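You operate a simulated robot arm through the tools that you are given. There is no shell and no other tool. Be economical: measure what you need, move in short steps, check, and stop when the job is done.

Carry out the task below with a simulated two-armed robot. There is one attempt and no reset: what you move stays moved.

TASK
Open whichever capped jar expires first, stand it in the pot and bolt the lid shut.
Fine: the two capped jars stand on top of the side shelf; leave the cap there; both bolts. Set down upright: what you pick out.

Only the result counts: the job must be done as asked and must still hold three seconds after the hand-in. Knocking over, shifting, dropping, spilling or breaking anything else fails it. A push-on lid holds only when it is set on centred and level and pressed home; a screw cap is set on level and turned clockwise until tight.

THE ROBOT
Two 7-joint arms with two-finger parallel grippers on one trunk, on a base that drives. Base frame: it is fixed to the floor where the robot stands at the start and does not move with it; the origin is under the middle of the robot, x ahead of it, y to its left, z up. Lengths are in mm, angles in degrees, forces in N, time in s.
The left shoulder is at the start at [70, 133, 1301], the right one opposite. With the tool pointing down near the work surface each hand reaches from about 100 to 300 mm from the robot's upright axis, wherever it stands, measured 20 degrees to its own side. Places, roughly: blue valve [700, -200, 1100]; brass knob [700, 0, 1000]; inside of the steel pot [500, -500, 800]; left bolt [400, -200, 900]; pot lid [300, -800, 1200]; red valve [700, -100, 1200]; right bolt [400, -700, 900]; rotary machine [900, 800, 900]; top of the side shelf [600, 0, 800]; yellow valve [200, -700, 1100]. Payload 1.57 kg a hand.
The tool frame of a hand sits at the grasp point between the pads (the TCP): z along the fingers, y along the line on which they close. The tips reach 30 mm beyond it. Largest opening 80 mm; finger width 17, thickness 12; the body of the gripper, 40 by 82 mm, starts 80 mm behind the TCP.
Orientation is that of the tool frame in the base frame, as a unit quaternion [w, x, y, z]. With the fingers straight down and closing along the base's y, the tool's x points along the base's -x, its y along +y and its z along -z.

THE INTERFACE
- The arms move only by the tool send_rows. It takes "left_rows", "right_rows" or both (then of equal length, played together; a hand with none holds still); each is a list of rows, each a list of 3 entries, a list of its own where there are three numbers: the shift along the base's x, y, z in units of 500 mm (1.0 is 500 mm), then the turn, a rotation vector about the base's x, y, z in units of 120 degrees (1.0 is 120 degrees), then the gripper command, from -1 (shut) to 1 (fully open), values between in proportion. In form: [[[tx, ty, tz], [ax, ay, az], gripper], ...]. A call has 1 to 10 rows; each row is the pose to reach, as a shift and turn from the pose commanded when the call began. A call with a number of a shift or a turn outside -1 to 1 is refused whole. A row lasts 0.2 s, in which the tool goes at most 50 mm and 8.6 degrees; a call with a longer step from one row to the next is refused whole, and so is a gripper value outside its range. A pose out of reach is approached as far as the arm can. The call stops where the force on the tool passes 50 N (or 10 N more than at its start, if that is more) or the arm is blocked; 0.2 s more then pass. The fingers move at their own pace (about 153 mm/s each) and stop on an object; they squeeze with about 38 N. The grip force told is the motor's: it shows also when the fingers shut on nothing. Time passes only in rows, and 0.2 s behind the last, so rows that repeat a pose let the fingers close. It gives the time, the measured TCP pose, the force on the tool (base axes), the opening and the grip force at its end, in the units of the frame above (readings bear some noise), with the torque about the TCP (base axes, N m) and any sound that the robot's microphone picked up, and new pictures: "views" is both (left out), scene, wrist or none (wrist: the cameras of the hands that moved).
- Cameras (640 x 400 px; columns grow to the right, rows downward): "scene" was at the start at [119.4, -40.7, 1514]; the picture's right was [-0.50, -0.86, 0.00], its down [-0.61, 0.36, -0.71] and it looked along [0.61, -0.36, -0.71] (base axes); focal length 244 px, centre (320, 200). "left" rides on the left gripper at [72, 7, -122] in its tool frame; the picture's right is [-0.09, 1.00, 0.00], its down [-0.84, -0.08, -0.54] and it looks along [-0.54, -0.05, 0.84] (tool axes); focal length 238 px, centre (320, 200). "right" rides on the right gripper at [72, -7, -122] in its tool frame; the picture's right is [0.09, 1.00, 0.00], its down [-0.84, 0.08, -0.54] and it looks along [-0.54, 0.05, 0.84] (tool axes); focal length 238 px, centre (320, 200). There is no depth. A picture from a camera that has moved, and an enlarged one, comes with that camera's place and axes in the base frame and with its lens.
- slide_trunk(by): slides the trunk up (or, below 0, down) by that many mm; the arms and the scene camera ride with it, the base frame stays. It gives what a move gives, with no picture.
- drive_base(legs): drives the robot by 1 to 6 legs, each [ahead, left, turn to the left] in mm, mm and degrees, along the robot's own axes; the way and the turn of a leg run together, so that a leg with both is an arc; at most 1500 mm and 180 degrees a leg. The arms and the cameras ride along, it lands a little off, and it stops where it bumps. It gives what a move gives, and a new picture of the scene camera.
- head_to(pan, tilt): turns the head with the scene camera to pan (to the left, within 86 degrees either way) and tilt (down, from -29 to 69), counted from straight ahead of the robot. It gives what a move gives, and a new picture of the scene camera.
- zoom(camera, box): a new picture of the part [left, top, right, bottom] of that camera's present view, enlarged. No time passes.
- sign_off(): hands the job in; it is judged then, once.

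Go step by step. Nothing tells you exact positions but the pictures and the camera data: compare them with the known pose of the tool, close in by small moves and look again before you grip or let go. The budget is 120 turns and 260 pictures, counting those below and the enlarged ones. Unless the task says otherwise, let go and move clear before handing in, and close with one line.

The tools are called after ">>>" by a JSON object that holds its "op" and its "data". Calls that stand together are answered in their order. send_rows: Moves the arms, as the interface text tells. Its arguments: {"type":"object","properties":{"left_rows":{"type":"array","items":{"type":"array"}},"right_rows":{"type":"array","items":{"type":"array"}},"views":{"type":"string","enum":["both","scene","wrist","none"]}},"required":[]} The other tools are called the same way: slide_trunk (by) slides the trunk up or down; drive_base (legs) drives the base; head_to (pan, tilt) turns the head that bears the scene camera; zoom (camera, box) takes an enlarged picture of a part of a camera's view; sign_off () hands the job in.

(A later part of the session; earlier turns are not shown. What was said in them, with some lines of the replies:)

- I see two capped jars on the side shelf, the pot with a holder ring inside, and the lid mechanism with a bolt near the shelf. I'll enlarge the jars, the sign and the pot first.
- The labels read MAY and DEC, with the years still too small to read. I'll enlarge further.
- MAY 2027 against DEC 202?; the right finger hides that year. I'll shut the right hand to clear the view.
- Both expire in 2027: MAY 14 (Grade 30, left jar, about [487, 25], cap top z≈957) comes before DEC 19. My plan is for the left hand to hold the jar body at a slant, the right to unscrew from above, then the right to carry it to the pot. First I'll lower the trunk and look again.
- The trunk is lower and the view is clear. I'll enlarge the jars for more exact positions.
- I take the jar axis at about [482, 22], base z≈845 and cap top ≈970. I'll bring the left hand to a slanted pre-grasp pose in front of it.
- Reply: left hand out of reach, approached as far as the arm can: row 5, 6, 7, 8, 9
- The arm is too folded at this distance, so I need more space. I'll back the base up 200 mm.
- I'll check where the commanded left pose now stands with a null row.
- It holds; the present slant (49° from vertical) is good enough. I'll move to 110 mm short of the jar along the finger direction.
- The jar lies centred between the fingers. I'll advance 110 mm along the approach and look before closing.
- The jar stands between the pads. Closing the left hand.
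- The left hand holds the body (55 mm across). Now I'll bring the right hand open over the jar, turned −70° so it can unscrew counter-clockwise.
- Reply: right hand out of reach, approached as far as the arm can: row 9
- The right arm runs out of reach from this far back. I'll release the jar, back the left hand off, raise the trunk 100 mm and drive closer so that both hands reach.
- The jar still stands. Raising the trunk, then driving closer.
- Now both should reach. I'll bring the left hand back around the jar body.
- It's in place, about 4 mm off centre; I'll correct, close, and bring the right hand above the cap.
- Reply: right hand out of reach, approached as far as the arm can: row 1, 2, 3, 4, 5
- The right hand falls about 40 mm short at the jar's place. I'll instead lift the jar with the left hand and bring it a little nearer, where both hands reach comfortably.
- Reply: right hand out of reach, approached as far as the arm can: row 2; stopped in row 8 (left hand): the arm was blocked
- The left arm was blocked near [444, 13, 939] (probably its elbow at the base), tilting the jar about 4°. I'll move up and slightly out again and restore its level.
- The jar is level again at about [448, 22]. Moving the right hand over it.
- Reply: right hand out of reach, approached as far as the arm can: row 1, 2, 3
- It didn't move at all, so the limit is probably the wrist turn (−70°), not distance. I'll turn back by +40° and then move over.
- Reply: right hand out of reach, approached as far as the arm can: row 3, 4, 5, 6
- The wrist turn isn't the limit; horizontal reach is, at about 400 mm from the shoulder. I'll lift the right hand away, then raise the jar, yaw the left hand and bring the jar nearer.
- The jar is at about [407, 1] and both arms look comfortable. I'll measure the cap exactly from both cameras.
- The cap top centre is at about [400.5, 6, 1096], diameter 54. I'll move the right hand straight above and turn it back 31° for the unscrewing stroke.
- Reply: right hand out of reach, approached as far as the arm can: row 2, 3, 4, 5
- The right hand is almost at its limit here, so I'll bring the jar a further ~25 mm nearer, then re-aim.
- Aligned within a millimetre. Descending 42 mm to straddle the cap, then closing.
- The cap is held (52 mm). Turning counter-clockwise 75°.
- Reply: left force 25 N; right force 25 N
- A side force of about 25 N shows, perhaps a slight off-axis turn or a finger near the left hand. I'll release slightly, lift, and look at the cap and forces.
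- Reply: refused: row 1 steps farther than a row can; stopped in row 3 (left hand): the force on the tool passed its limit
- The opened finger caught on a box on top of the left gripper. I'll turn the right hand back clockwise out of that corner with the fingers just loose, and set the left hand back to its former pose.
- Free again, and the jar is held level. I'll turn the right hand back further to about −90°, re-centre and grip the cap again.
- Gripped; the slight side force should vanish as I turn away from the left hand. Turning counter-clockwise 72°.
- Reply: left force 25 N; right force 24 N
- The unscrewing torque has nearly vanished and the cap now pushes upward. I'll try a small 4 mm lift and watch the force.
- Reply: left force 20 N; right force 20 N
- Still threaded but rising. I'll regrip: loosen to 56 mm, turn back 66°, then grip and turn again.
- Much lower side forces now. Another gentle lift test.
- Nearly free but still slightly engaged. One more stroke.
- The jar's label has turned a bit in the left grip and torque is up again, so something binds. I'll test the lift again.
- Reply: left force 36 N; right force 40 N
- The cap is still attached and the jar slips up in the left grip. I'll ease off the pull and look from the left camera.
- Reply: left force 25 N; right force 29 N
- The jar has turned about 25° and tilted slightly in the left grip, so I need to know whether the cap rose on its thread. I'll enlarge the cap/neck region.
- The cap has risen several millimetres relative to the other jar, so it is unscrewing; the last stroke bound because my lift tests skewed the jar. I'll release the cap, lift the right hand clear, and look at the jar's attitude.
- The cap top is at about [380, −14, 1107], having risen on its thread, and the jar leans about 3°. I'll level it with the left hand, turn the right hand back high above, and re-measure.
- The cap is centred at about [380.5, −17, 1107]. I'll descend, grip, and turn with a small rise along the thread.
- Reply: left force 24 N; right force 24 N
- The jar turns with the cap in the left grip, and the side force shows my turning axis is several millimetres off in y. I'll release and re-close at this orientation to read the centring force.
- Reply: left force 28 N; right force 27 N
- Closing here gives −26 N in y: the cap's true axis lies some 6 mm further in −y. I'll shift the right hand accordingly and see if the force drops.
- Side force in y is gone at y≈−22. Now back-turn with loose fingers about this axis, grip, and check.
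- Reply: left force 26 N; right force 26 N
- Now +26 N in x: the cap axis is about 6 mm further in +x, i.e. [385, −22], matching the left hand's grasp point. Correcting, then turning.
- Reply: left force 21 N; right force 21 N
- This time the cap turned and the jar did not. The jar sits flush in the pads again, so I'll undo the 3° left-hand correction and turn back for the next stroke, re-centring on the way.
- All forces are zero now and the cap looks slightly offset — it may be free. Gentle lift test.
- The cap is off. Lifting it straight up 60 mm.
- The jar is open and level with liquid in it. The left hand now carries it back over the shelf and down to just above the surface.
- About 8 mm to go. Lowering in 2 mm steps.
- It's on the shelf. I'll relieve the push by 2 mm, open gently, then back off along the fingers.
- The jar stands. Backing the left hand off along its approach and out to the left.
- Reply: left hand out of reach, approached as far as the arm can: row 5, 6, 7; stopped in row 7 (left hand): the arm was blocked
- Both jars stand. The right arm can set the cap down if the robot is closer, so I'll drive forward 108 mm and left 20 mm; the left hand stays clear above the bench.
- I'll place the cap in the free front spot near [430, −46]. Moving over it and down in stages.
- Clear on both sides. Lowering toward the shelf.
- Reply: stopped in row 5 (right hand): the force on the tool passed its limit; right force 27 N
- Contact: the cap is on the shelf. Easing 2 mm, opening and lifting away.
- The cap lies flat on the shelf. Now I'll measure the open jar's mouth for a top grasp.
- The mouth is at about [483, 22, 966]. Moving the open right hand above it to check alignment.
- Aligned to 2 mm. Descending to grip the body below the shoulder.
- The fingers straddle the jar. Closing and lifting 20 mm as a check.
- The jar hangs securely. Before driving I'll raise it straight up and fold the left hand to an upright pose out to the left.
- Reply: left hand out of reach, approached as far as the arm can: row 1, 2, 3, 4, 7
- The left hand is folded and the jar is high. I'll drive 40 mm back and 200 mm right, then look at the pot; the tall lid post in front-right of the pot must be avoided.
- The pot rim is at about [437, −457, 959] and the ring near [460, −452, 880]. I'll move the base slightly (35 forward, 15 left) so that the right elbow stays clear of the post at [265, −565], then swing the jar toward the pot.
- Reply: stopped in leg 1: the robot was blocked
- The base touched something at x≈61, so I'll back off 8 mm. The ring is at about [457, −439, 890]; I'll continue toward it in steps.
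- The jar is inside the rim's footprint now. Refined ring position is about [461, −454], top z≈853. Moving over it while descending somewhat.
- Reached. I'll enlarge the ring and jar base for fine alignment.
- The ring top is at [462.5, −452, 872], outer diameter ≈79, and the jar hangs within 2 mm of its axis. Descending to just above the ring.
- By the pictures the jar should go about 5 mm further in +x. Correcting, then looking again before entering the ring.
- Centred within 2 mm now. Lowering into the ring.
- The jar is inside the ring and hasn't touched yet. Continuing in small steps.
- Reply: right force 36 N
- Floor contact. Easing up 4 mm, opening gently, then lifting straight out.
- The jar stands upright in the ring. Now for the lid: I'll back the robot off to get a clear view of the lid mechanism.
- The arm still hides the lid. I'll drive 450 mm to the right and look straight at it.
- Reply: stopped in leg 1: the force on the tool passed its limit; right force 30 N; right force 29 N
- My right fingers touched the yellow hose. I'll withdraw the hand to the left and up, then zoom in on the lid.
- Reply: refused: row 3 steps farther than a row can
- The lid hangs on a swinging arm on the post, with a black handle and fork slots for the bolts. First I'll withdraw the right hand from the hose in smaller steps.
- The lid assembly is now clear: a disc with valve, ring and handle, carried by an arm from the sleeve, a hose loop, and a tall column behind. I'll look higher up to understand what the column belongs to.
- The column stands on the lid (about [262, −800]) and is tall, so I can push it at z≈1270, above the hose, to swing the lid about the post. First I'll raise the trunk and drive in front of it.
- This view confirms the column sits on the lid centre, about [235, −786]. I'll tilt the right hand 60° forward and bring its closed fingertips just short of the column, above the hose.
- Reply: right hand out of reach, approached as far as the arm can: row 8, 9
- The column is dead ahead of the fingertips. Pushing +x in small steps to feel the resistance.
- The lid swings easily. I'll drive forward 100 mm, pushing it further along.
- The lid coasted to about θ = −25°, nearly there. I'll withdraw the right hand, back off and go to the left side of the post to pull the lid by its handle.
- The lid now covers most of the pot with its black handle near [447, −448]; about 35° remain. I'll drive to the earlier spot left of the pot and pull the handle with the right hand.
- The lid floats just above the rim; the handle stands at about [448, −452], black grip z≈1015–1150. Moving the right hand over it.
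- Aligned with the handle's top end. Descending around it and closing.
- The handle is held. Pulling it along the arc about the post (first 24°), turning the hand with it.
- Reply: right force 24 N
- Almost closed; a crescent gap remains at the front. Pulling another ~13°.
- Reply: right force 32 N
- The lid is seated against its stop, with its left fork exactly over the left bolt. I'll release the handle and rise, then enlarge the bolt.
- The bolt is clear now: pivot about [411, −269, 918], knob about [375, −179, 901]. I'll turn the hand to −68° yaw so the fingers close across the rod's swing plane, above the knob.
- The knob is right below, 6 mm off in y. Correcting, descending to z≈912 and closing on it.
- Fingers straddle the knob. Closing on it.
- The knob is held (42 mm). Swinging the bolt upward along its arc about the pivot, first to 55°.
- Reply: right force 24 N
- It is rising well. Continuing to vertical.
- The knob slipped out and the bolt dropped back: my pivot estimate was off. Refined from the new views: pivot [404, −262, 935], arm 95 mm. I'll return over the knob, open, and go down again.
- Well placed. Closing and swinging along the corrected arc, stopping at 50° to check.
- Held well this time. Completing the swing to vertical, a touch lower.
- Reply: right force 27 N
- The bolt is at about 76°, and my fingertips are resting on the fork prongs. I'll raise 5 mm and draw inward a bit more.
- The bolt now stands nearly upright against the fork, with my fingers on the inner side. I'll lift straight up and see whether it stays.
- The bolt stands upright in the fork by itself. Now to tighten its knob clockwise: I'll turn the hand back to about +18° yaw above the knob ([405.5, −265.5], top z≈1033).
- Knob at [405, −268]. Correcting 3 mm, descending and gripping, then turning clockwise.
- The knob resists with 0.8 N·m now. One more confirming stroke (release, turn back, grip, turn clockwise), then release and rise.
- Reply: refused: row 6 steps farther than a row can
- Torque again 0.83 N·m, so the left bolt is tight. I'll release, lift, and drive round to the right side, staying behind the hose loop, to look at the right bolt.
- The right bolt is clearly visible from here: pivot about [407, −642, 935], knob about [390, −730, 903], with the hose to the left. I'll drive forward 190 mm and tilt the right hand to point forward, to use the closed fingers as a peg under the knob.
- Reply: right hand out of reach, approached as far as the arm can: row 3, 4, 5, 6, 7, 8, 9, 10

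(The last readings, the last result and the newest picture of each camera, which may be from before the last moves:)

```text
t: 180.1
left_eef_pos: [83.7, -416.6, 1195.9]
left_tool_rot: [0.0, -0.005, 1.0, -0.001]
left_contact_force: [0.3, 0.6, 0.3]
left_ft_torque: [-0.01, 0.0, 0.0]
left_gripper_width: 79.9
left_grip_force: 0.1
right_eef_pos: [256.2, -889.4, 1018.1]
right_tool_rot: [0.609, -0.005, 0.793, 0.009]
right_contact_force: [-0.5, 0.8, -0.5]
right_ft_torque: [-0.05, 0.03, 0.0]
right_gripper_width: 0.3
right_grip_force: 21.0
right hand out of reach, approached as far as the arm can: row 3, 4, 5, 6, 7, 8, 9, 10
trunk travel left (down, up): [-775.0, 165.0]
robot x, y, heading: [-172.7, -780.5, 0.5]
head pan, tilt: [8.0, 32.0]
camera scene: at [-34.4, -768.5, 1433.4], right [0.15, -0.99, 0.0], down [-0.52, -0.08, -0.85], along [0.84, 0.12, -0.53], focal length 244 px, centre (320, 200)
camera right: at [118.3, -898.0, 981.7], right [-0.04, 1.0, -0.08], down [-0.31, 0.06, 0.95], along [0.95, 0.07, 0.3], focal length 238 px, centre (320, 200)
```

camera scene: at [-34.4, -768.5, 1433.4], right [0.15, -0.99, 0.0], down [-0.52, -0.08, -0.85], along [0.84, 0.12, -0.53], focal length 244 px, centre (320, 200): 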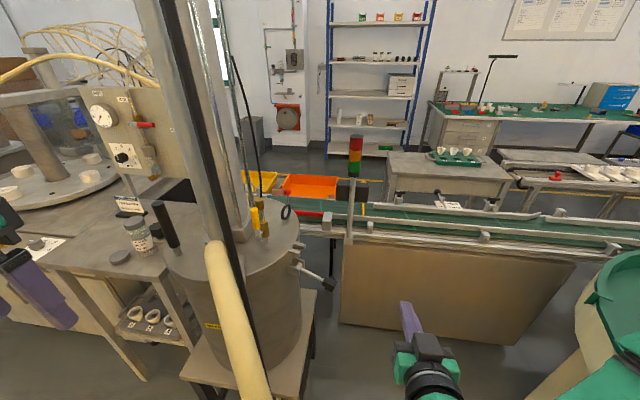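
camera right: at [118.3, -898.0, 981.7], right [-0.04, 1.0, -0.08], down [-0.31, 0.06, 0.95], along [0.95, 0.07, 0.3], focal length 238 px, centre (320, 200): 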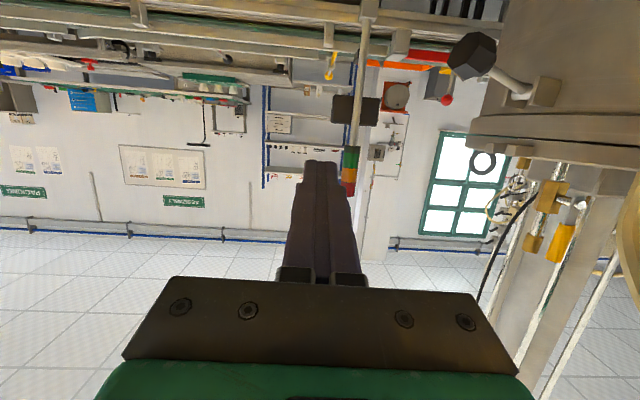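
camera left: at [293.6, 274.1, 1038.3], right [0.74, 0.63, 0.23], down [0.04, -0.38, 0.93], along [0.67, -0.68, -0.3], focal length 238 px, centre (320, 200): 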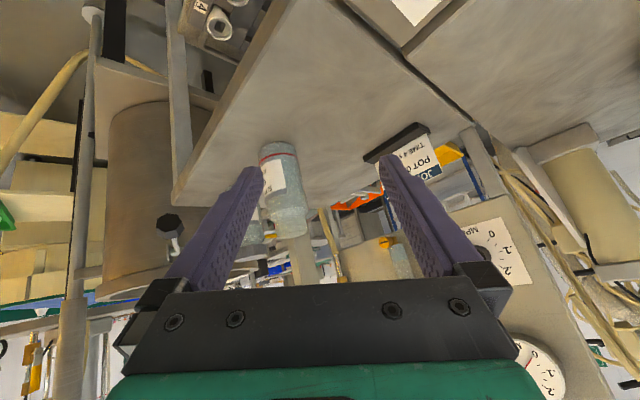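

The hand points forward at [256, −889, 1018]. Triangulated knob: [401, −730, 895]. I'll lower the trunk 150 mm, and move the finger peg to just below the knob.

>>> {"op": "slide_trunk", "data": {"by": -150}}

>>> {"op": "send_rows", "data": {"right_rows": [[[0.09, 0, -0.01], [0, 0, 0], -1], [[0.18, 0, -0.02], [0, 0, 0], -1], [[0.272, 0, -0.03], [0, 0, 0], -1], [[0.272, 0.08, -0.03], [0, 0, 0], -1], [[0.272, 0.16, -0.03], [0, 0, 0], -1], [[0.272, 0.24, -0.03], [0, 0, 0], -1], [[0.272, 0.325, -0.03], [0, 0, 0], -1]], "views": "both"}}

```text
t: 181.8
left_eef_pos: [81.9, -417.4, 1045.5]
left_tool_rot: [0.0, -0.005, 1.0, 0.0]
left_contact_force: [-0.4, 0.6, 0.2]
left_ft_torque: [0.01, 0.02, 0.03]
left_gripper_width: 79.9
left_grip_force: 0.0
right_eef_pos: [255.7, -889.5, 868.5]
right_tool_rot: [0.607, -0.005, 0.794, 0.008]
right_contact_force: [-0.4, 0.2, 0.3]
right_ft_torque: [0.0, 0.0, 0.05]
right_gripper_width: 0.3
right_grip_force: 21.3
trunk travel left (down, up): [-625.0, 315.0]
robot x, y, heading: [-171.7, -779.4, 0.4]
head pan, tilt: [8.0, 32.0]
```

```text
t: 183.4
left_eef_pos: [83.6, -416.5, 1044.4]
left_tool_rot: [0.001, -0.005, 1.0, 0.0]
left_contact_force: [0.3, -0.3, 0.2]
left_ft_torque: [-0.03, 0.01, -0.01]
left_gripper_width: 80.2
left_grip_force: 0.1
right_eef_pos: [364.5, -847.2, 920.6]
right_tool_rot: [0.607, -0.005, 0.795, 0.008]
right_contact_force: [-1.0, 0.0, -0.7]
right_ft_torque: [-0.01, 0.01, -0.01]
right_gripper_width: 0.0
right_grip_force: 21.1
right hand out of reach, approached as far as the arm can: row 3, 4, 5, 6, 7
trunk travel left (down, up): [-625.0, 315.0]
robot x, y, heading: [-174.1, -784.4, 0.4]
head pan, tilt: [8.0, 32.0]
camera scene: at [-35.1, -767.4, 1283.5], right [0.15, -0.99, 0.0], down [-0.52, -0.08, -0.85], along [0.84, 0.12, -0.53], focal length 244 px, centre (320, 200)
camera right: at [227.1, -855.0, 884.0], right [-0.04, 1.0, -0.08], down [-0.31, 0.07, 0.95], along [0.95, 0.07, 0.3], focal length 238 px, centre (320, 200)
```

scene: 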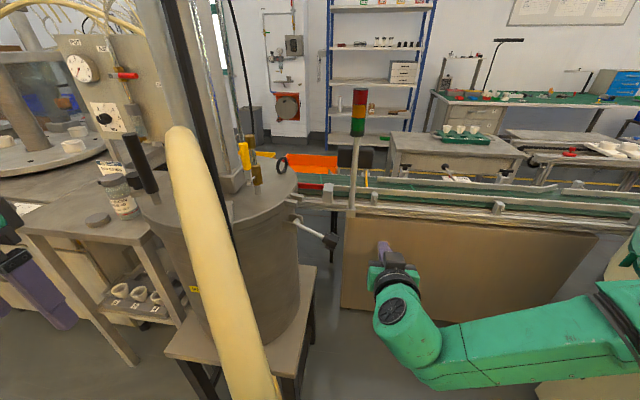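
right: 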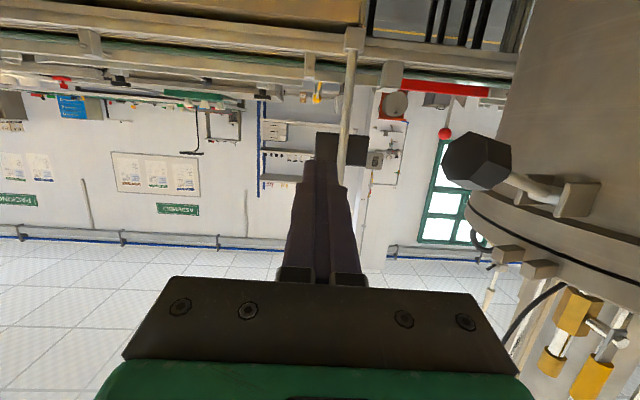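

The 75° tilt limits reach; at about 50° the arm reaches further. I'll reduce the tilt by 25° and go below the knob again.

>>> {"op": "send_rows", "data": {"right_rows": [[[0, 0, -0.03], [0, 0.069, 0], -1], [[0.004, 0, -0.07], [0, 0.138, 0], -1], [[0.01, 0, -0.11], [0, 0.208, 0], -1], [[0.012, 0.08, -0.118], [0, 0.208, 0], -1], [[0.012, 0.16, -0.118], [0, 0.208, 0], -1], [[0.012, 0.234, -0.118], [0, 0.208, 0], -1], [[0.012, 0.234, -0.118], [0, 0.208, 0], -1]], "views": "both"}}

```text
t: 185.0
left_eef_pos: [83.4, -417.1, 1045.1]
left_tool_rot: [0.0, -0.004, 1.0, 0.0]
left_contact_force: [-0.1, 0.8, 0.8]
left_ft_torque: [0.01, 0.03, 0.01]
left_gripper_width: 80.0
left_grip_force: 0.0
right_eef_pos: [348.2, -823.9, 892.0]
right_tool_rot: [0.421, -0.003, 0.907, 0.009]
right_contact_force: [0.1, 0.0, 1.5]
right_ft_torque: [0.03, 0.01, 0.0]
right_gripper_width: 0.0
right_grip_force: 21.4
right hand out of reach, approached as far as the arm can: row 4, 5, 6, 7
trunk travel left (down, up): [-625.0, 315.0]
robot x, y, heading: [-171.2, -778.3, 0.2]
head pan, tilt: [8.0, 32.0]
camera scene: at [-34.9, -767.6, 1283.4], right [0.15, -0.99, 0.0], down [-0.52, -0.08, -0.85], along [0.84, 0.12, -0.53], focal length 244 px, centre (320, 200)
camera right: at [207.7, -832.4, 917.3], right [-0.07, 1.0, -0.06], down [0.12, 0.06, 0.99], along [0.99, 0.07, -0.13], focal length 238 px, centre (320, 200)
```

scene: 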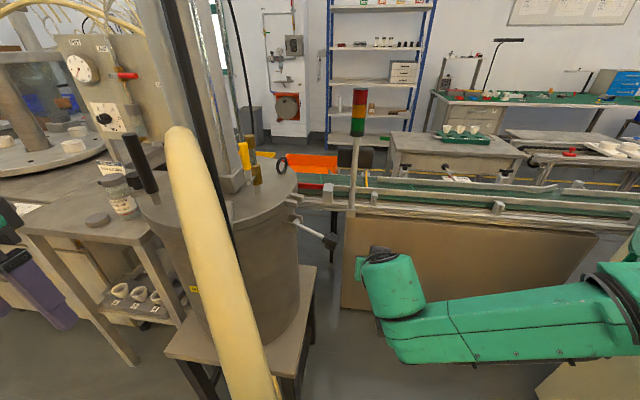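
right: 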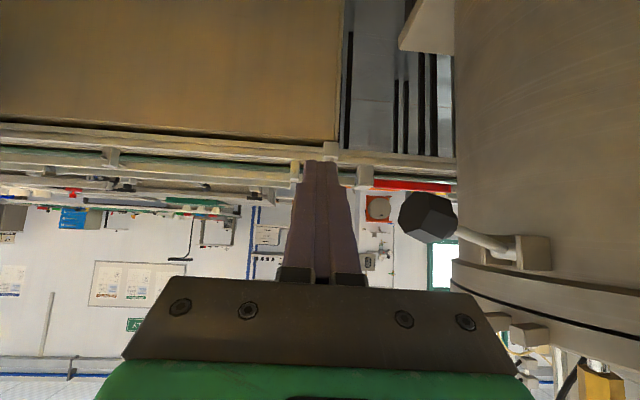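

The arm can't swing further left at this yaw, but the base can: I'll lower the trunk 32 mm and drive 22 mm forward, 92 mm left, which brings the peg under the knob.

>>> {"op": "slide_trunk", "data": {"by": -32}}

>>> {"op": "drive_base", "data": {"legs": [[22, 92, 0]]}}

>>> {"op": "zoom", "data": {"camera": "right", "box": [220, 100, 520, 300]}}

```text
t: 185.8
left_eef_pos: [83.4, -416.8, 1013.1]
left_tool_rot: [0.001, -0.004, 1.0, 0.0]
left_contact_force: [0.1, -0.3, 0.6]
left_ft_torque: [0.04, -0.01, 0.02]
left_gripper_width: 80.2
left_grip_force: 0.1
right_eef_pos: [348.4, -823.8, 859.9]
right_tool_rot: [0.422, -0.003, 0.907, 0.01]
right_contact_force: [0.0, 0.3, -0.1]
right_ft_torque: [-0.01, -0.01, -0.02]
right_gripper_width: 0.0
right_grip_force: 21.3
trunk travel left (down, up): [-593.0, 347.0]
robot x, y, heading: [-175.6, -780.2, 0.4]
head pan, tilt: [8.0, 32.0]
```

```text
t: 186.9
left_eef_pos: [103.8, -323.6, 1013.5]
left_tool_rot: [0.0, -0.006, 1.0, -0.001]
left_contact_force: [-0.3, -0.2, -0.4]
left_ft_torque: [0.0, -0.02, -0.02]
left_gripper_width: 79.9
left_grip_force: 0.1
right_eef_pos: [370.3, -731.6, 860.6]
right_tool_rot: [0.422, -0.004, 0.906, 0.01]
right_contact_force: [-0.9, 0.9, 1.2]
right_ft_torque: [0.0, 0.0, -0.02]
right_gripper_width: 0.3
right_grip_force: 21.1
trunk travel left (down, up): [-593.0, 347.0]
robot x, y, heading: [-148.9, -688.8, 0.5]
head pan, tilt: [8.0, 32.0]
camera scene: at [-13.5, -675.6, 1251.4], right [0.15, -0.99, 0.0], down [-0.52, -0.08, -0.85], along [0.84, 0.12, -0.53], focal length 244 px, centre (320, 200)
```

scene: 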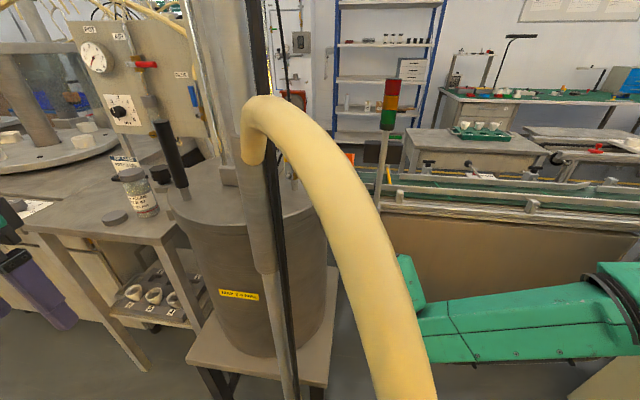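

```text
2.00 times, centred on (370, 200) of right
camera zoom: at [229.3, -740.1, 885.0], right [-0.07, 1.0, -0.06], down [0.12, 0.06, 0.99], along [0.99, 0.07, -0.13], focal length 477 px, centre (220, 200)
```

zoom: 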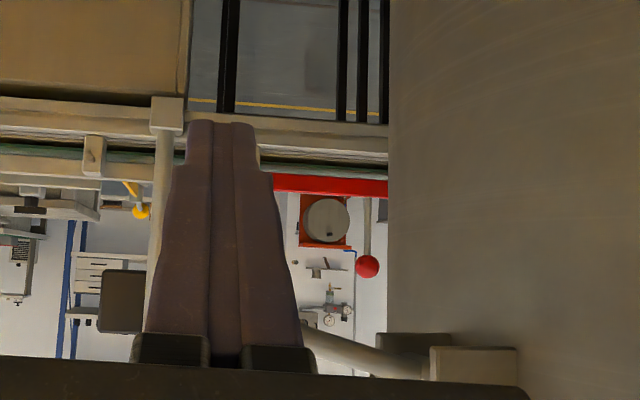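

The peg sits right under the knob. I'll drive 20 mm forward so it reaches fully across, then raise the bolt with the arm, alternating with short drives to the left to follow the arc.

>>> {"op": "drive_base", "data": {"legs": [[20, 0, 0]]}}

>>> {"op": "send_rows", "data": {"right_rows": [[[0, -0.002, 0.05], [0, 0, 0], -1], [[0, -0.008, 0.1], [0, 0, 0], -1], [[0, -0.01, 0.15], [0, 0, 0], -1], [[0, -0.01, 0.2], [0, 0, 0], -1], [[0, -0.004, 0.25], [0, 0, 0], -1], [[0, 0, 0.275], [0, 0, 0], -1]], "views": "wrist"}}

```text
t: 187.7
left_eef_pos: [122.9, -323.8, 1013.1]
left_tool_rot: [0.0, -0.005, 1.0, 0.0]
left_contact_force: [0.2, 0.5, 0.0]
left_ft_torque: [-0.03, 0.02, 0.02]
left_gripper_width: 80.0
left_grip_force: 0.0
right_eef_pos: [388.7, -732.1, 860.3]
right_tool_rot: [0.422, -0.004, 0.907, 0.01]
right_contact_force: [-1.1, 0.0, -0.1]
right_ft_torque: [0.0, 0.02, 0.02]
right_gripper_width: 0.2
right_grip_force: 21.0
trunk travel left (down, up): [-593.0, 347.0]
robot x, y, heading: [-131.4, -687.9, 0.4]
head pan, tilt: [8.0, 32.0]
camera scene: at [6.5, -675.5, 1251.4], right [0.15, -0.99, 0.0], down [-0.52, -0.08, -0.85], along [0.84, 0.12, -0.53], focal length 244 px, centre (320, 200)
```

scene: 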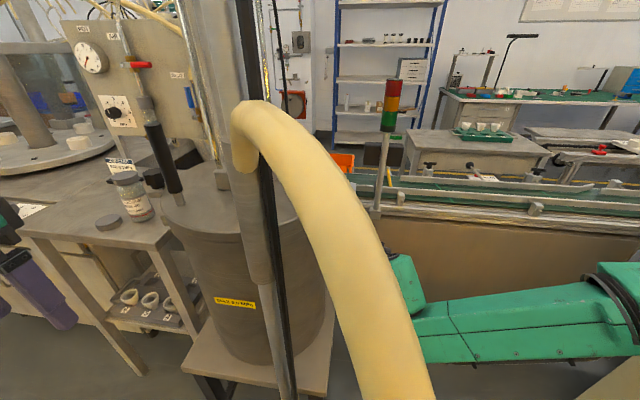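

```text
t: 189.1
left_eef_pos: [123.1, -323.6, 1012.3]
left_tool_rot: [0.0, -0.005, 1.0, 0.0]
left_contact_force: [0.5, -0.2, 0.8]
left_ft_torque: [0.0, 0.0, 0.01]
left_gripper_width: 80.1
left_grip_force: 0.1
right_eef_pos: [389.9, -732.0, 998.6]
right_tool_rot: [0.422, -0.003, 0.907, 0.01]
right_contact_force: [0.8, 0.2, -1.2]
right_ft_torque: [0.01, 0.0, 0.0]
right_gripper_width: 0.0
right_grip_force: 21.5
trunk travel left (down, up): [-593.0, 347.0]
robot x, y, heading: [-129.2, -691.7, 0.7]
head pan, tilt: [8.0, 32.0]
camera right: at [249.6, -740.3, 1023.1], right [-0.07, 1.0, -0.06], down [0.12, 0.06, 0.99], along [0.99, 0.07, -0.13], focal length 238 px, centre (320, 200)
```

right: 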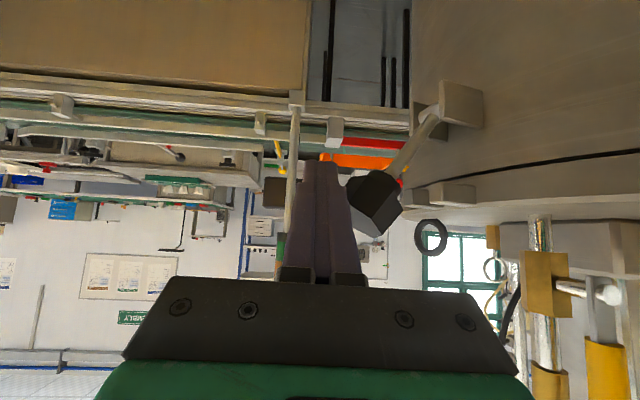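

The bolt is up at roughly 50°, leaning on the finger. Now pushing it inward with short drives left, rising in between.

>>> {"op": "send_rows", "data": {"right_rows": [[[0, 0, 0.02], [0, 0, 0], -1], [[0, 0, 0.03], [0, 0, 0], -1]], "views": "none"}}

>>> {"op": "drive_base", "data": {"legs": [[0, 30, 0]]}}

>>> {"op": "send_rows", "data": {"right_rows": [[[0, 0, 0.02], [0, 0, 0], -1], [[0, 0, 0.04], [0, 0, 0], -1]], "views": "none"}}

>>> {"op": "drive_base", "data": {"legs": [[0, 30, 0]]}}

>>> {"op": "zoom", "data": {"camera": "right", "box": [220, 60, 520, 280]}}

```text
t: 189.7
left_eef_pos: [123.2, -322.9, 1013.3]
left_tool_rot: [0.001, -0.006, 1.0, 0.0]
left_contact_force: [1.1, 0.3, -0.4]
left_ft_torque: [0.01, 0.01, 0.02]
left_gripper_width: 80.0
left_grip_force: 0.1
right_eef_pos: [390.0, -730.8, 1012.7]
right_tool_rot: [0.421, -0.004, 0.907, 0.01]
right_contact_force: [0.1, -0.1, 0.0]
right_ft_torque: [-0.02, 0.01, 0.01]
right_gripper_width: 0.0
right_grip_force: 21.6
trunk travel left (down, up): [-593.0, 347.0]
robot x, y, heading: [-129.5, -687.3, 0.6]
head pan, tilt: [8.0, 32.0]
```

```text
t: 190.5
left_eef_pos: [122.9, -296.4, 1014.9]
left_tool_rot: [0.001, -0.005, 1.0, 0.002]
left_contact_force: [-0.1, -0.1, -0.7]
left_ft_torque: [0.04, -0.01, -0.02]
left_gripper_width: 80.1
left_grip_force: 0.0
right_eef_pos: [390.5, -704.8, 1012.7]
right_tool_rot: [0.422, -0.002, 0.907, 0.011]
right_contact_force: [0.7, 0.3, -0.4]
right_ft_torque: [0.02, 0.01, -0.01]
right_gripper_width: 0.3
right_grip_force: 21.3
trunk travel left (down, up): [-593.0, 347.0]
robot x, y, heading: [-130.6, -659.0, 0.1]
head pan, tilt: [8.0, 32.0]
camera scene: at [5.6, -649.1, 1251.5], right [0.15, -0.99, 0.0], down [-0.52, -0.08, -0.85], along [0.84, 0.13, -0.53], focal length 244 px, centre (320, 200)
```

scene: 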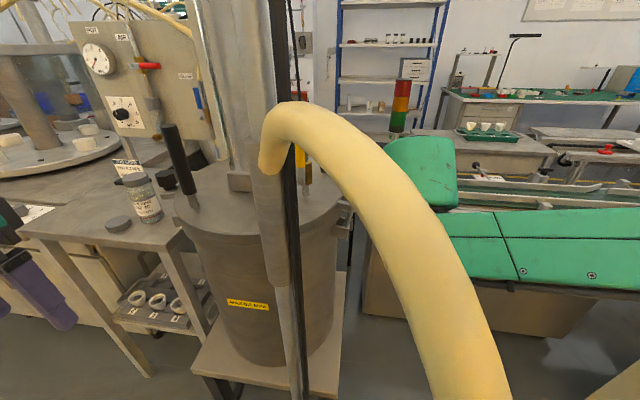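

```text
t: 191.1
left_eef_pos: [122.8, -293.6, 1013.3]
left_tool_rot: [0.001, -0.005, 1.0, 0.0]
left_contact_force: [-0.8, 0.9, 0.2]
left_ft_torque: [0.0, -0.02, -0.02]
left_gripper_width: 80.2
left_grip_force: 0.0
right_eef_pos: [389.3, -701.5, 1032.8]
right_tool_rot: [0.421, -0.004, 0.907, 0.011]
right_contact_force: [0.4, -0.6, 0.6]
right_ft_torque: [0.02, 0.0, -0.01]
right_gripper_width: 0.0
right_grip_force: 20.9
trunk travel left (down, up): [-593.0, 347.0]
robot x, y, heading: [-133.5, -660.4, 0.5]
head pan, tilt: [8.0, 32.0]
```

```text
t: 192.0
left_eef_pos: [123.7, -262.9, 1015.1]
left_tool_rot: [0.001, -0.006, 1.0, 0.0]
left_contact_force: [0.0, 0.9, 0.1]
left_ft_torque: [-0.05, -0.03, -0.01]
left_gripper_width: 80.0
left_grip_force: 0.0
right_eef_pos: [388.0, -672.2, 1032.9]
right_tool_rot: [0.422, -0.003, 0.907, 0.009]
right_contact_force: [2.3, -10.1, -1.1]
right_ft_torque: [-0.19, 0.04, -0.32]
right_gripper_width: 0.0
right_grip_force: 21.5
trunk travel left (down, up): [-593.0, 347.0]
robot x, y, heading: [-129.6, -627.1, 0.6]
head pan, tilt: [8.0, 32.0]
camera scene: at [5.6, -614.6, 1251.4], right [0.15, -0.99, 0.0], down [-0.52, -0.08, -0.85], along [0.84, 0.12, -0.53], focal length 244 px, centre (320, 200)
```

scene: 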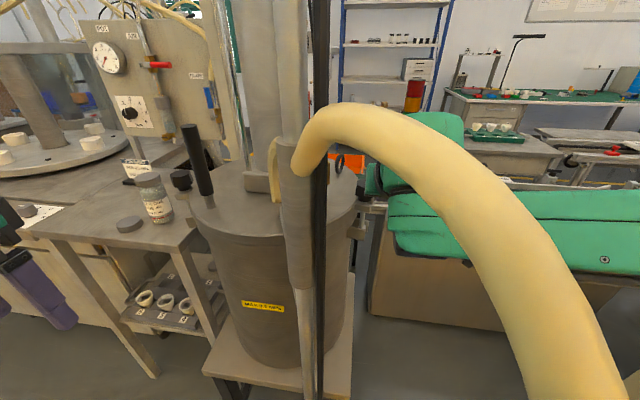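

```text
1.82 times, centred on (370, 170) of right
camera zoom: at [248.8, -680.1, 1057.4], right [-0.07, 1.0, -0.06], down [0.13, 0.07, 0.99], along [0.99, 0.06, -0.13], focal length 433 px, centre (229, 254)
```

zoom: 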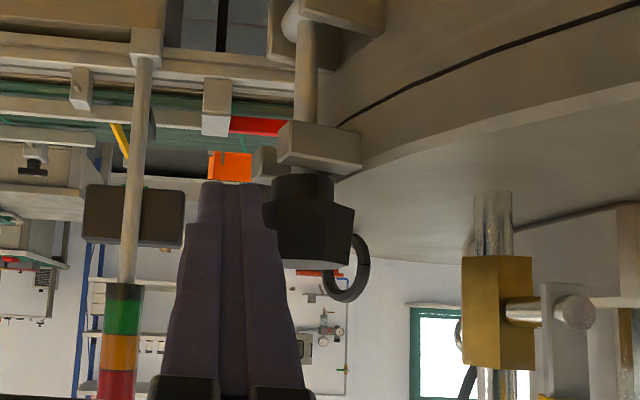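

The bolt stands vertical in the right fork. Next I'll back the hand off, yaw it +45° and open, to grip the knob for tightening clear of the post.

>>> {"op": "send_rows", "data": {"right_rows": [[[-0.05, -0.01, 0.01], [0, 0, 0], -1], [[-0.1, -0.02, 0.02], [0, 0, 0], -1], [[-0.14, -0.03, 0.04], [0, 0, 0.0], -1], [[-0.14, -0.04, 0.054], [0, 0, 0.0625], -0.5], [[-0.14, -0.05, 0.06], [0, 0, 0.125], 0], [[-0.14, -0.05, 0.06], [0, 0, 0.1875], 0.5], [[-0.11, -0.04, 0.06], [0, 0, 0.25], 0.6], [[-0.08, -0.03, 0.058], [0, 0, 0.3125], 0.6], [[-0.05, -0.016, 0.056], [0, 0, 0.375], 0.6], [[-0.05, -0.016, 0.056], [0, 0, 0.375], 0.6]], "views": "wrist"}}

```text
t: 194.2
left_eef_pos: [122.2, -263.6, 1013.9]
left_tool_rot: [0.001, -0.005, 1.0, -0.001]
left_contact_force: [-0.4, 0.5, -0.6]
left_ft_torque: [0.0, 0.02, 0.02]
left_gripper_width: 80.0
left_grip_force: 0.0
right_eef_pos: [364.1, -680.8, 1060.4]
right_tool_rot: [0.385, -0.35, 0.837, 0.17]
right_contact_force: [-0.2, 0.8, -0.7]
right_ft_torque: [0.0, -0.02, -0.01]
right_gripper_width: 63.9
right_grip_force: 0.0
trunk travel left (down, up): [-593.0, 347.0]
robot x, y, heading: [-131.7, -627.3, 0.8]
head pan, tilt: [8.0, 32.0]
camera right: at [270.4, -785.3, 1085.7], right [-0.76, 0.65, -0.06], down [0.04, 0.13, 0.99], along [0.65, 0.75, -0.13], focal length 238 px, centre (320, 200)
```

right: 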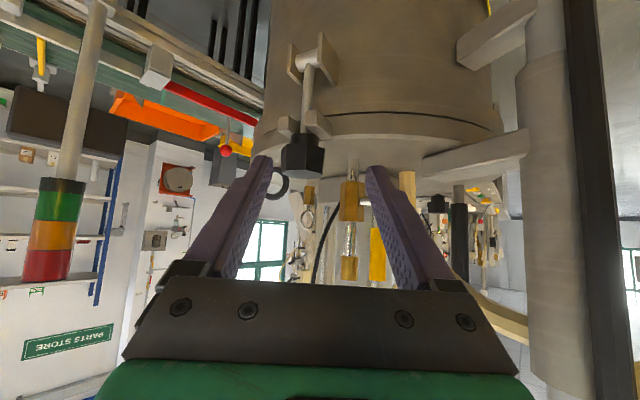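

The bolt stays upright by itself. Knob at about [411, −647, 1022]; moving onto it along the tool axis and closing.

>>> {"op": "send_rows", "data": {"right_rows": [[[0.03, 0.022, -0.016], [0, 0, 0], 0.6], [[0.06, 0.044, -0.034], [0, 0, 0], 0.6], [[0.094, 0.068, -0.052], [0, 0, 0], 0.6], [[0.094, 0.068, -0.052], [0, 0, 0], 0.6], [[0.094, 0.068, -0.052], [0, 0, 0], -1], [[0.094, 0.068, -0.052], [0, 0, 0], -1], [[0.094, 0.068, -0.052], [0, 0, 0], -1]], "views": "wrist"}}

```text
t: 195.8
left_eef_pos: [124.5, -266.1, 1014.1]
left_tool_rot: [0.0, -0.006, 1.0, 0.001]
left_contact_force: [-0.4, -0.3, 0.1]
left_ft_torque: [-0.04, -0.04, -0.04]
left_gripper_width: 79.9
left_grip_force: 0.0
right_eef_pos: [414.7, -648.4, 1034.1]
right_tool_rot: [0.386, -0.348, 0.837, 0.169]
right_contact_force: [10.3, -5.7, 3.3]
right_ft_torque: [-0.56, -0.8, -0.29]
right_gripper_width: 41.3
right_grip_force: 44.9
trunk travel left (down, up): [-593.0, 347.0]
robot x, y, heading: [-133.8, -630.5, 0.7]
head pan, tilt: [8.0, 32.0]
camera right: at [320.4, -752.3, 1058.6], right [-0.75, 0.65, -0.06], down [0.04, 0.13, 0.99], along [0.66, 0.74, -0.13], focal length 238 px, centre (320, 200)
```

right: 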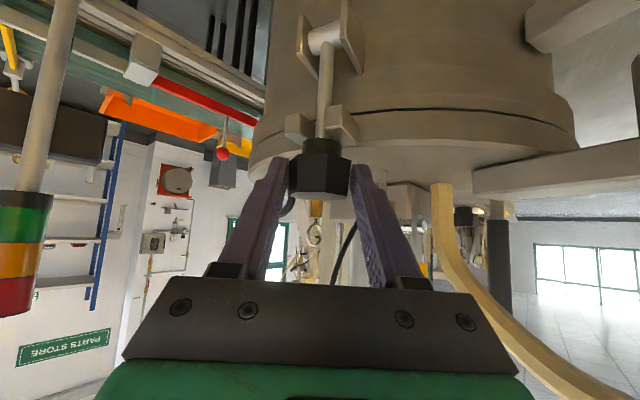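

Good grip on the knob. Turning clockwise 41°, then regrip and another 58° stroke.

>>> {"op": "send_rows", "data": {"right_rows": [[[-0.002, 0.001, 0], [0, 0, -0.069], -1], [[-0.004, 0.002, 0], [0, 0, -0.138], -1], [[-0.004, 0.002, 0], [0, 0, -0.207], -1], [[-0.004, 0.002, 0], [0, 0, -0.276], -1], [[-0.004, 0.002, 0], [0, 0, -0.34], -1]], "views": "none"}}

>>> {"op": "send_rows", "data": {"right_rows": [[[0, 0, 0], [0, 0, 0], 0.5], [[0, 0, 0], [0, 0, 0], 0.6], [[0, 0, 0], [0, 0, 0.069], 0.6], [[0, 0, 0], [0, 0, 0.138], 0.6], [[0, 0, 0], [0, 0, 0.207], 0.6], [[0, 0, 0], [0, 0, 0.276], 0.6], [[0, 0, 0], [0, 0, 0.345], 0.6], [[0, 0, 0], [0, 0, 0.414], 0.6], [[0, 0, 0], [0, 0, 0.48], 0.6]], "views": "none"}}

>>> {"op": "send_rows", "data": {"right_rows": [[[0, 0, 0], [0, 0, 0], -1], [[0, 0, 0], [0, 0, 0], -1], [[0, 0, 0], [0, 0, -0.069], -1], [[0, 0, 0], [0, 0, -0.138], -1], [[0, 0, 0], [0, 0, -0.207], -1], [[0, 0, 0], [0, 0, -0.276], -1], [[0, 0, 0], [0, 0, -0.345], -1], [[0, 0, 0], [0, 0, -0.414], -1], [[0, 0, 0], [0, 0, -0.48], -1]], "views": "wrist"}}

```text
t: 197.0
left_eef_pos: [122.4, -263.3, 1013.0]
left_tool_rot: [0.001, -0.005, 1.0, 0.0]
left_contact_force: [0.3, 1.0, 0.3]
left_ft_torque: [0.0, 0.02, 0.0]
left_gripper_width: 79.9
left_grip_force: 0.0
right_eef_pos: [408.1, -644.0, 1034.2]
right_tool_rot: [0.419, -0.066, 0.905, 0.039]
right_contact_force: [-2.5, 1.8, -3.6]
right_ft_torque: [0.03, -0.06, 0.4]
right_gripper_width: 41.6
right_grip_force: 45.2
right hand out of reach, approached as far as the arm can: row 5
trunk travel left (down, up): [-593.0, 347.0]
robot x, y, heading: [-135.2, -632.4, 0.3]
head pan, tilt: [8.0, 32.0]
```

```text
t: 199.0
left_eef_pos: [124.8, -264.3, 1012.9]
left_tool_rot: [0.0, -0.005, 1.0, 0.0]
left_contact_force: [0.8, 0.2, 0.3]
left_ft_torque: [-0.01, 0.0, 0.0]
left_gripper_width: 80.5
left_grip_force: 0.0
right_eef_pos: [408.6, -646.2, 1034.1]
right_tool_rot: [0.349, -0.493, 0.761, 0.237]
right_contact_force: [-0.2, -0.5, 0.4]
right_ft_torque: [0.01, -0.02, 0.04]
right_gripper_width: 64.0
right_grip_force: 0.0
trunk travel left (down, up): [-593.0, 347.0]
robot x, y, heading: [-136.6, -632.0, 0.5]
head pan, tilt: [8.0, 32.0]
```

```text
t: 201.0
left_eef_pos: [122.1, -263.6, 1013.1]
left_tool_rot: [0.001, -0.005, 1.0, 0.0]
left_contact_force: [0.7, -0.1, 0.1]
left_ft_torque: [-0.02, 0.03, -0.01]
left_gripper_width: 79.9
left_grip_force: 0.1
right_eef_pos: [408.8, -644.5, 1032.4]
right_tool_rot: [0.417, -0.066, 0.906, 0.039]
right_contact_force: [-2.2, 1.5, -3.5]
right_ft_torque: [0.07, 0.09, 0.72]
right_gripper_width: 41.3
right_grip_force: 45.5
trunk travel left (down, up): [-593.0, 347.0]
robot x, y, heading: [-128.7, -629.6, 0.7]
head pan, tilt: [8.0, 32.0]
camera right: at [270.9, -671.5, 1058.2], right [-0.21, 0.98, -0.05], down [0.12, 0.08, 0.99], along [0.97, 0.2, -0.13], focal length 238 px, centre (320, 200)
```

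right: 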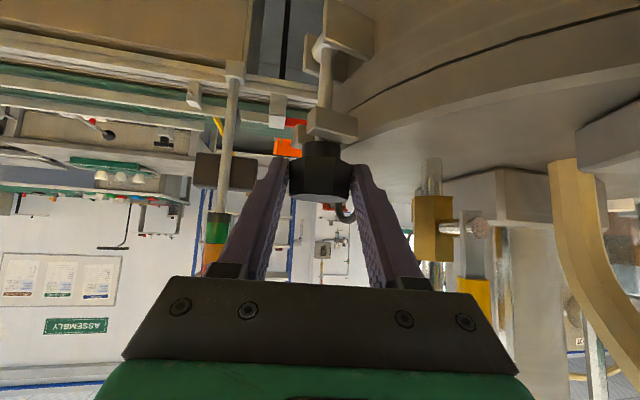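

Torque is rising (0.4 → 0.72 N·m). One more stroke, then release and withdraw along the tool axis.

>>> {"op": "send_rows", "data": {"right_rows": [[[0, 0, 0], [0, 0, 0], 0.5], [[0, 0, 0], [0, 0, 0], 0.6], [[0, 0, 0], [0, 0, 0.069], 0.6], [[0, 0, 0], [0, 0, 0.138], 0.6], [[0, 0, 0], [0, 0, 0.207], 0.6], [[0, 0, 0], [0, 0, 0.276], 0.6], [[0, 0, 0], [0, 0, 0.345], 0.6], [[0, 0, 0], [0, 0, 0.414], 0.6], [[0, 0, 0], [0, 0, 0.48], 0.6]], "views": "none"}}

>>> {"op": "send_rows", "data": {"right_rows": [[[0, 0, 0], [0, 0, 0], -1], [[0, 0, 0], [0, 0, 0], -1], [[0, 0, 0], [0, 0, -0.069], -1], [[0, 0, 0], [0, 0, -0.138], -1], [[0, 0, 0], [0, 0, -0.207], -1], [[0, 0, 0], [0, 0, -0.276], -1], [[0, 0, 0], [0, 0, -0.345], -1], [[0, 0, 0], [0, 0, -0.414], -1], [[0, 0, 0], [0, 0, -0.48], -1]], "views": "none"}}

>>> {"op": "send_rows", "data": {"right_rows": [[[0, 0, 0], [0, 0, 0], 0.5], [[0, 0, 0], [0, 0, 0], 0.6], [[-0.045, -0.008, 0.038], [0, 0, 0], 0.6], [[-0.09, -0.02, 0.077], [0, 0, 0], 0.6], [[-0.135, -0.05, 0.115], [0, 0, 0], 0.6], [[-0.18, -0.1, 0.153], [0, 0, 0], 0.6]], "views": "wrist"}}

```text
t: 203.0
left_eef_pos: [123.3, -264.0, 1013.9]
left_tool_rot: [0.0, -0.005, 1.0, 0.0]
left_contact_force: [-0.7, -0.1, 0.0]
left_ft_torque: [0.0, -0.01, -0.01]
left_gripper_width: 80.0
left_grip_force: 0.1
right_eef_pos: [409.4, -646.6, 1035.0]
right_tool_rot: [0.349, -0.493, 0.761, 0.237]
right_contact_force: [-0.1, 0.0, -0.1]
right_ft_torque: [-0.02, -0.03, 0.04]
right_gripper_width: 64.2
right_grip_force: 0.0
trunk travel left (down, up): [-593.0, 347.0]
robot x, y, heading: [-131.8, -630.4, 0.4]
head pan, tilt: [8.0, 32.0]
```

```text
t: 205.0
left_eef_pos: [124.4, -263.3, 1012.0]
left_tool_rot: [0.0, -0.005, 1.0, 0.0]
left_contact_force: [-0.7, 0.1, 0.7]
left_ft_torque: [-0.02, 0.01, -0.02]
left_gripper_width: 79.9
left_grip_force: 0.0
right_eef_pos: [408.2, -645.0, 1033.2]
right_tool_rot: [0.419, -0.066, 0.905, 0.039]
right_contact_force: [-2.9, 0.8, -3.4]
right_ft_torque: [0.02, 0.17, 0.75]
right_gripper_width: 41.1
right_grip_force: 44.9
trunk travel left (down, up): [-593.0, 347.0]
robot x, y, heading: [-131.8, -632.1, 0.3]
head pan, tilt: [8.0, 32.0]
```

```text
t: 206.4
left_eef_pos: [121.4, -265.8, 1014.2]
left_tool_rot: [0.001, -0.005, 1.0, 0.001]
left_contact_force: [-0.6, -0.1, 0.0]
left_ft_torque: [-0.01, 0.01, -0.02]
left_gripper_width: 80.2
left_grip_force: 0.1
right_eef_pos: [316.5, -696.7, 1111.6]
right_tool_rot: [0.42, -0.066, 0.904, 0.039]
right_contact_force: [-0.4, -0.3, 0.0]
right_ft_torque: [-0.04, -0.02, 0.03]
right_gripper_width: 64.1
right_grip_force: 0.0
trunk travel left (down, up): [-593.0, 347.0]
robot x, y, heading: [-135.3, -631.0, 0.6]
head pan, tilt: [8.0, 32.0]
camera right: at [179.7, -724.6, 1136.3], right [-0.21, 0.98, -0.06], down [0.11, 0.08, 0.99], along [0.97, 0.2, -0.13], focal length 238 px, centre (320, 200)
```

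right: 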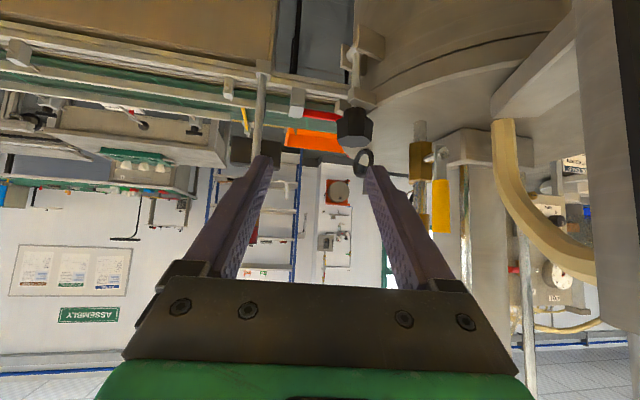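

The right bolt is tight at about 0.75 N·m and stands upright; the hand is clear. A last look at the left bolt, shelf and lid.

>>> {"op": "head_to", "data": {"pan": 32, "tilt": 30}}

>>> {"op": "zoom", "data": {"camera": "scene", "box": [200, 130, 480, 300]}}

```text
t: 207.2
left_eef_pos: [122.6, -263.0, 1014.2]
left_tool_rot: [0.0, -0.005, 1.0, 0.0]
left_contact_force: [0.3, 0.5, -1.3]
left_ft_torque: [0.0, -0.02, -0.02]
left_gripper_width: 79.8
left_grip_force: 0.1
right_eef_pos: [319.8, -696.3, 1111.0]
right_tool_rot: [0.419, -0.065, 0.905, 0.038]
right_contact_force: [-0.3, 0.4, -0.6]
right_ft_torque: [0.01, -0.03, 0.05]
right_gripper_width: 64.1
right_grip_force: 0.0
trunk travel left (down, up): [-593.0, 347.0]
robot x, y, heading: [-131.9, -627.6, 0.5]
head pan, tilt: [32.0, 30.0]
camera scene: at [-6.5, -580.2, 1254.6], right [0.54, -0.84, 0.0], down [-0.42, -0.27, -0.87], along [0.73, 0.46, -0.5], focal length 244 px, centre (320, 200)
```

scene: 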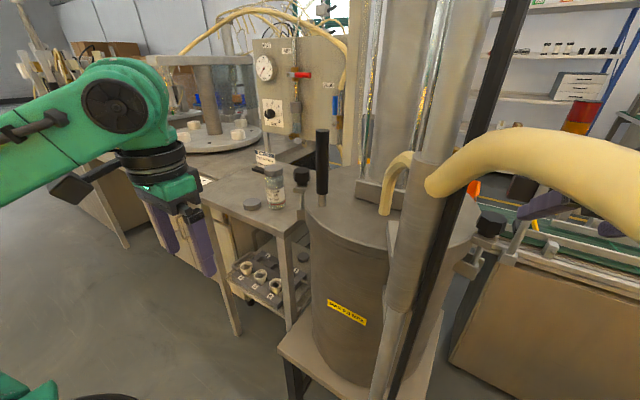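

```text
2.29 times, centred on (340, 215) of scene
camera zoom: at [-6.5, -580.2, 1254.6], right [0.54, -0.84, 0.0], down [-0.42, -0.27, -0.87], along [0.73, 0.46, -0.5], focal length 558 px, centre (274, 166)
```

zoom: 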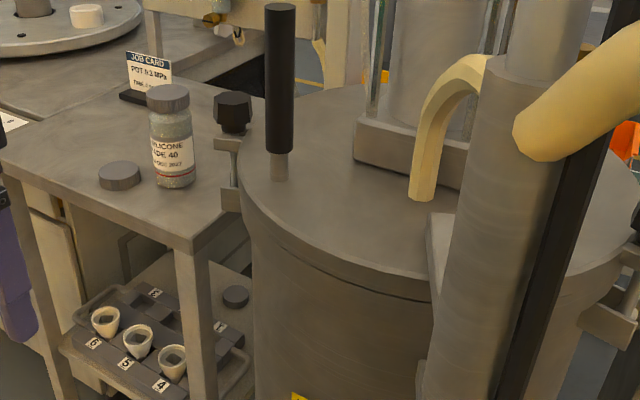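

Everything checks out: both bolts are upright and tight in their forks, the lid is closed, the cap is on the shelf and the Grade 40 jar is undisturbed. Both hands are clear, so I'm handing in.

>>> {"op": "sign_off", "data": {}}

```text
The job is handed in.
```

I opened the Grade 30 jar (14 May 2027, the earlier date), left its cap on the shelf, stood the jar upright in the ring inside the pot, closed the lid and tightened both bolts. While driving, my right fingers brushed the yellow hose and the base bumped something low near the pot once; nothing looked moved afterwards.
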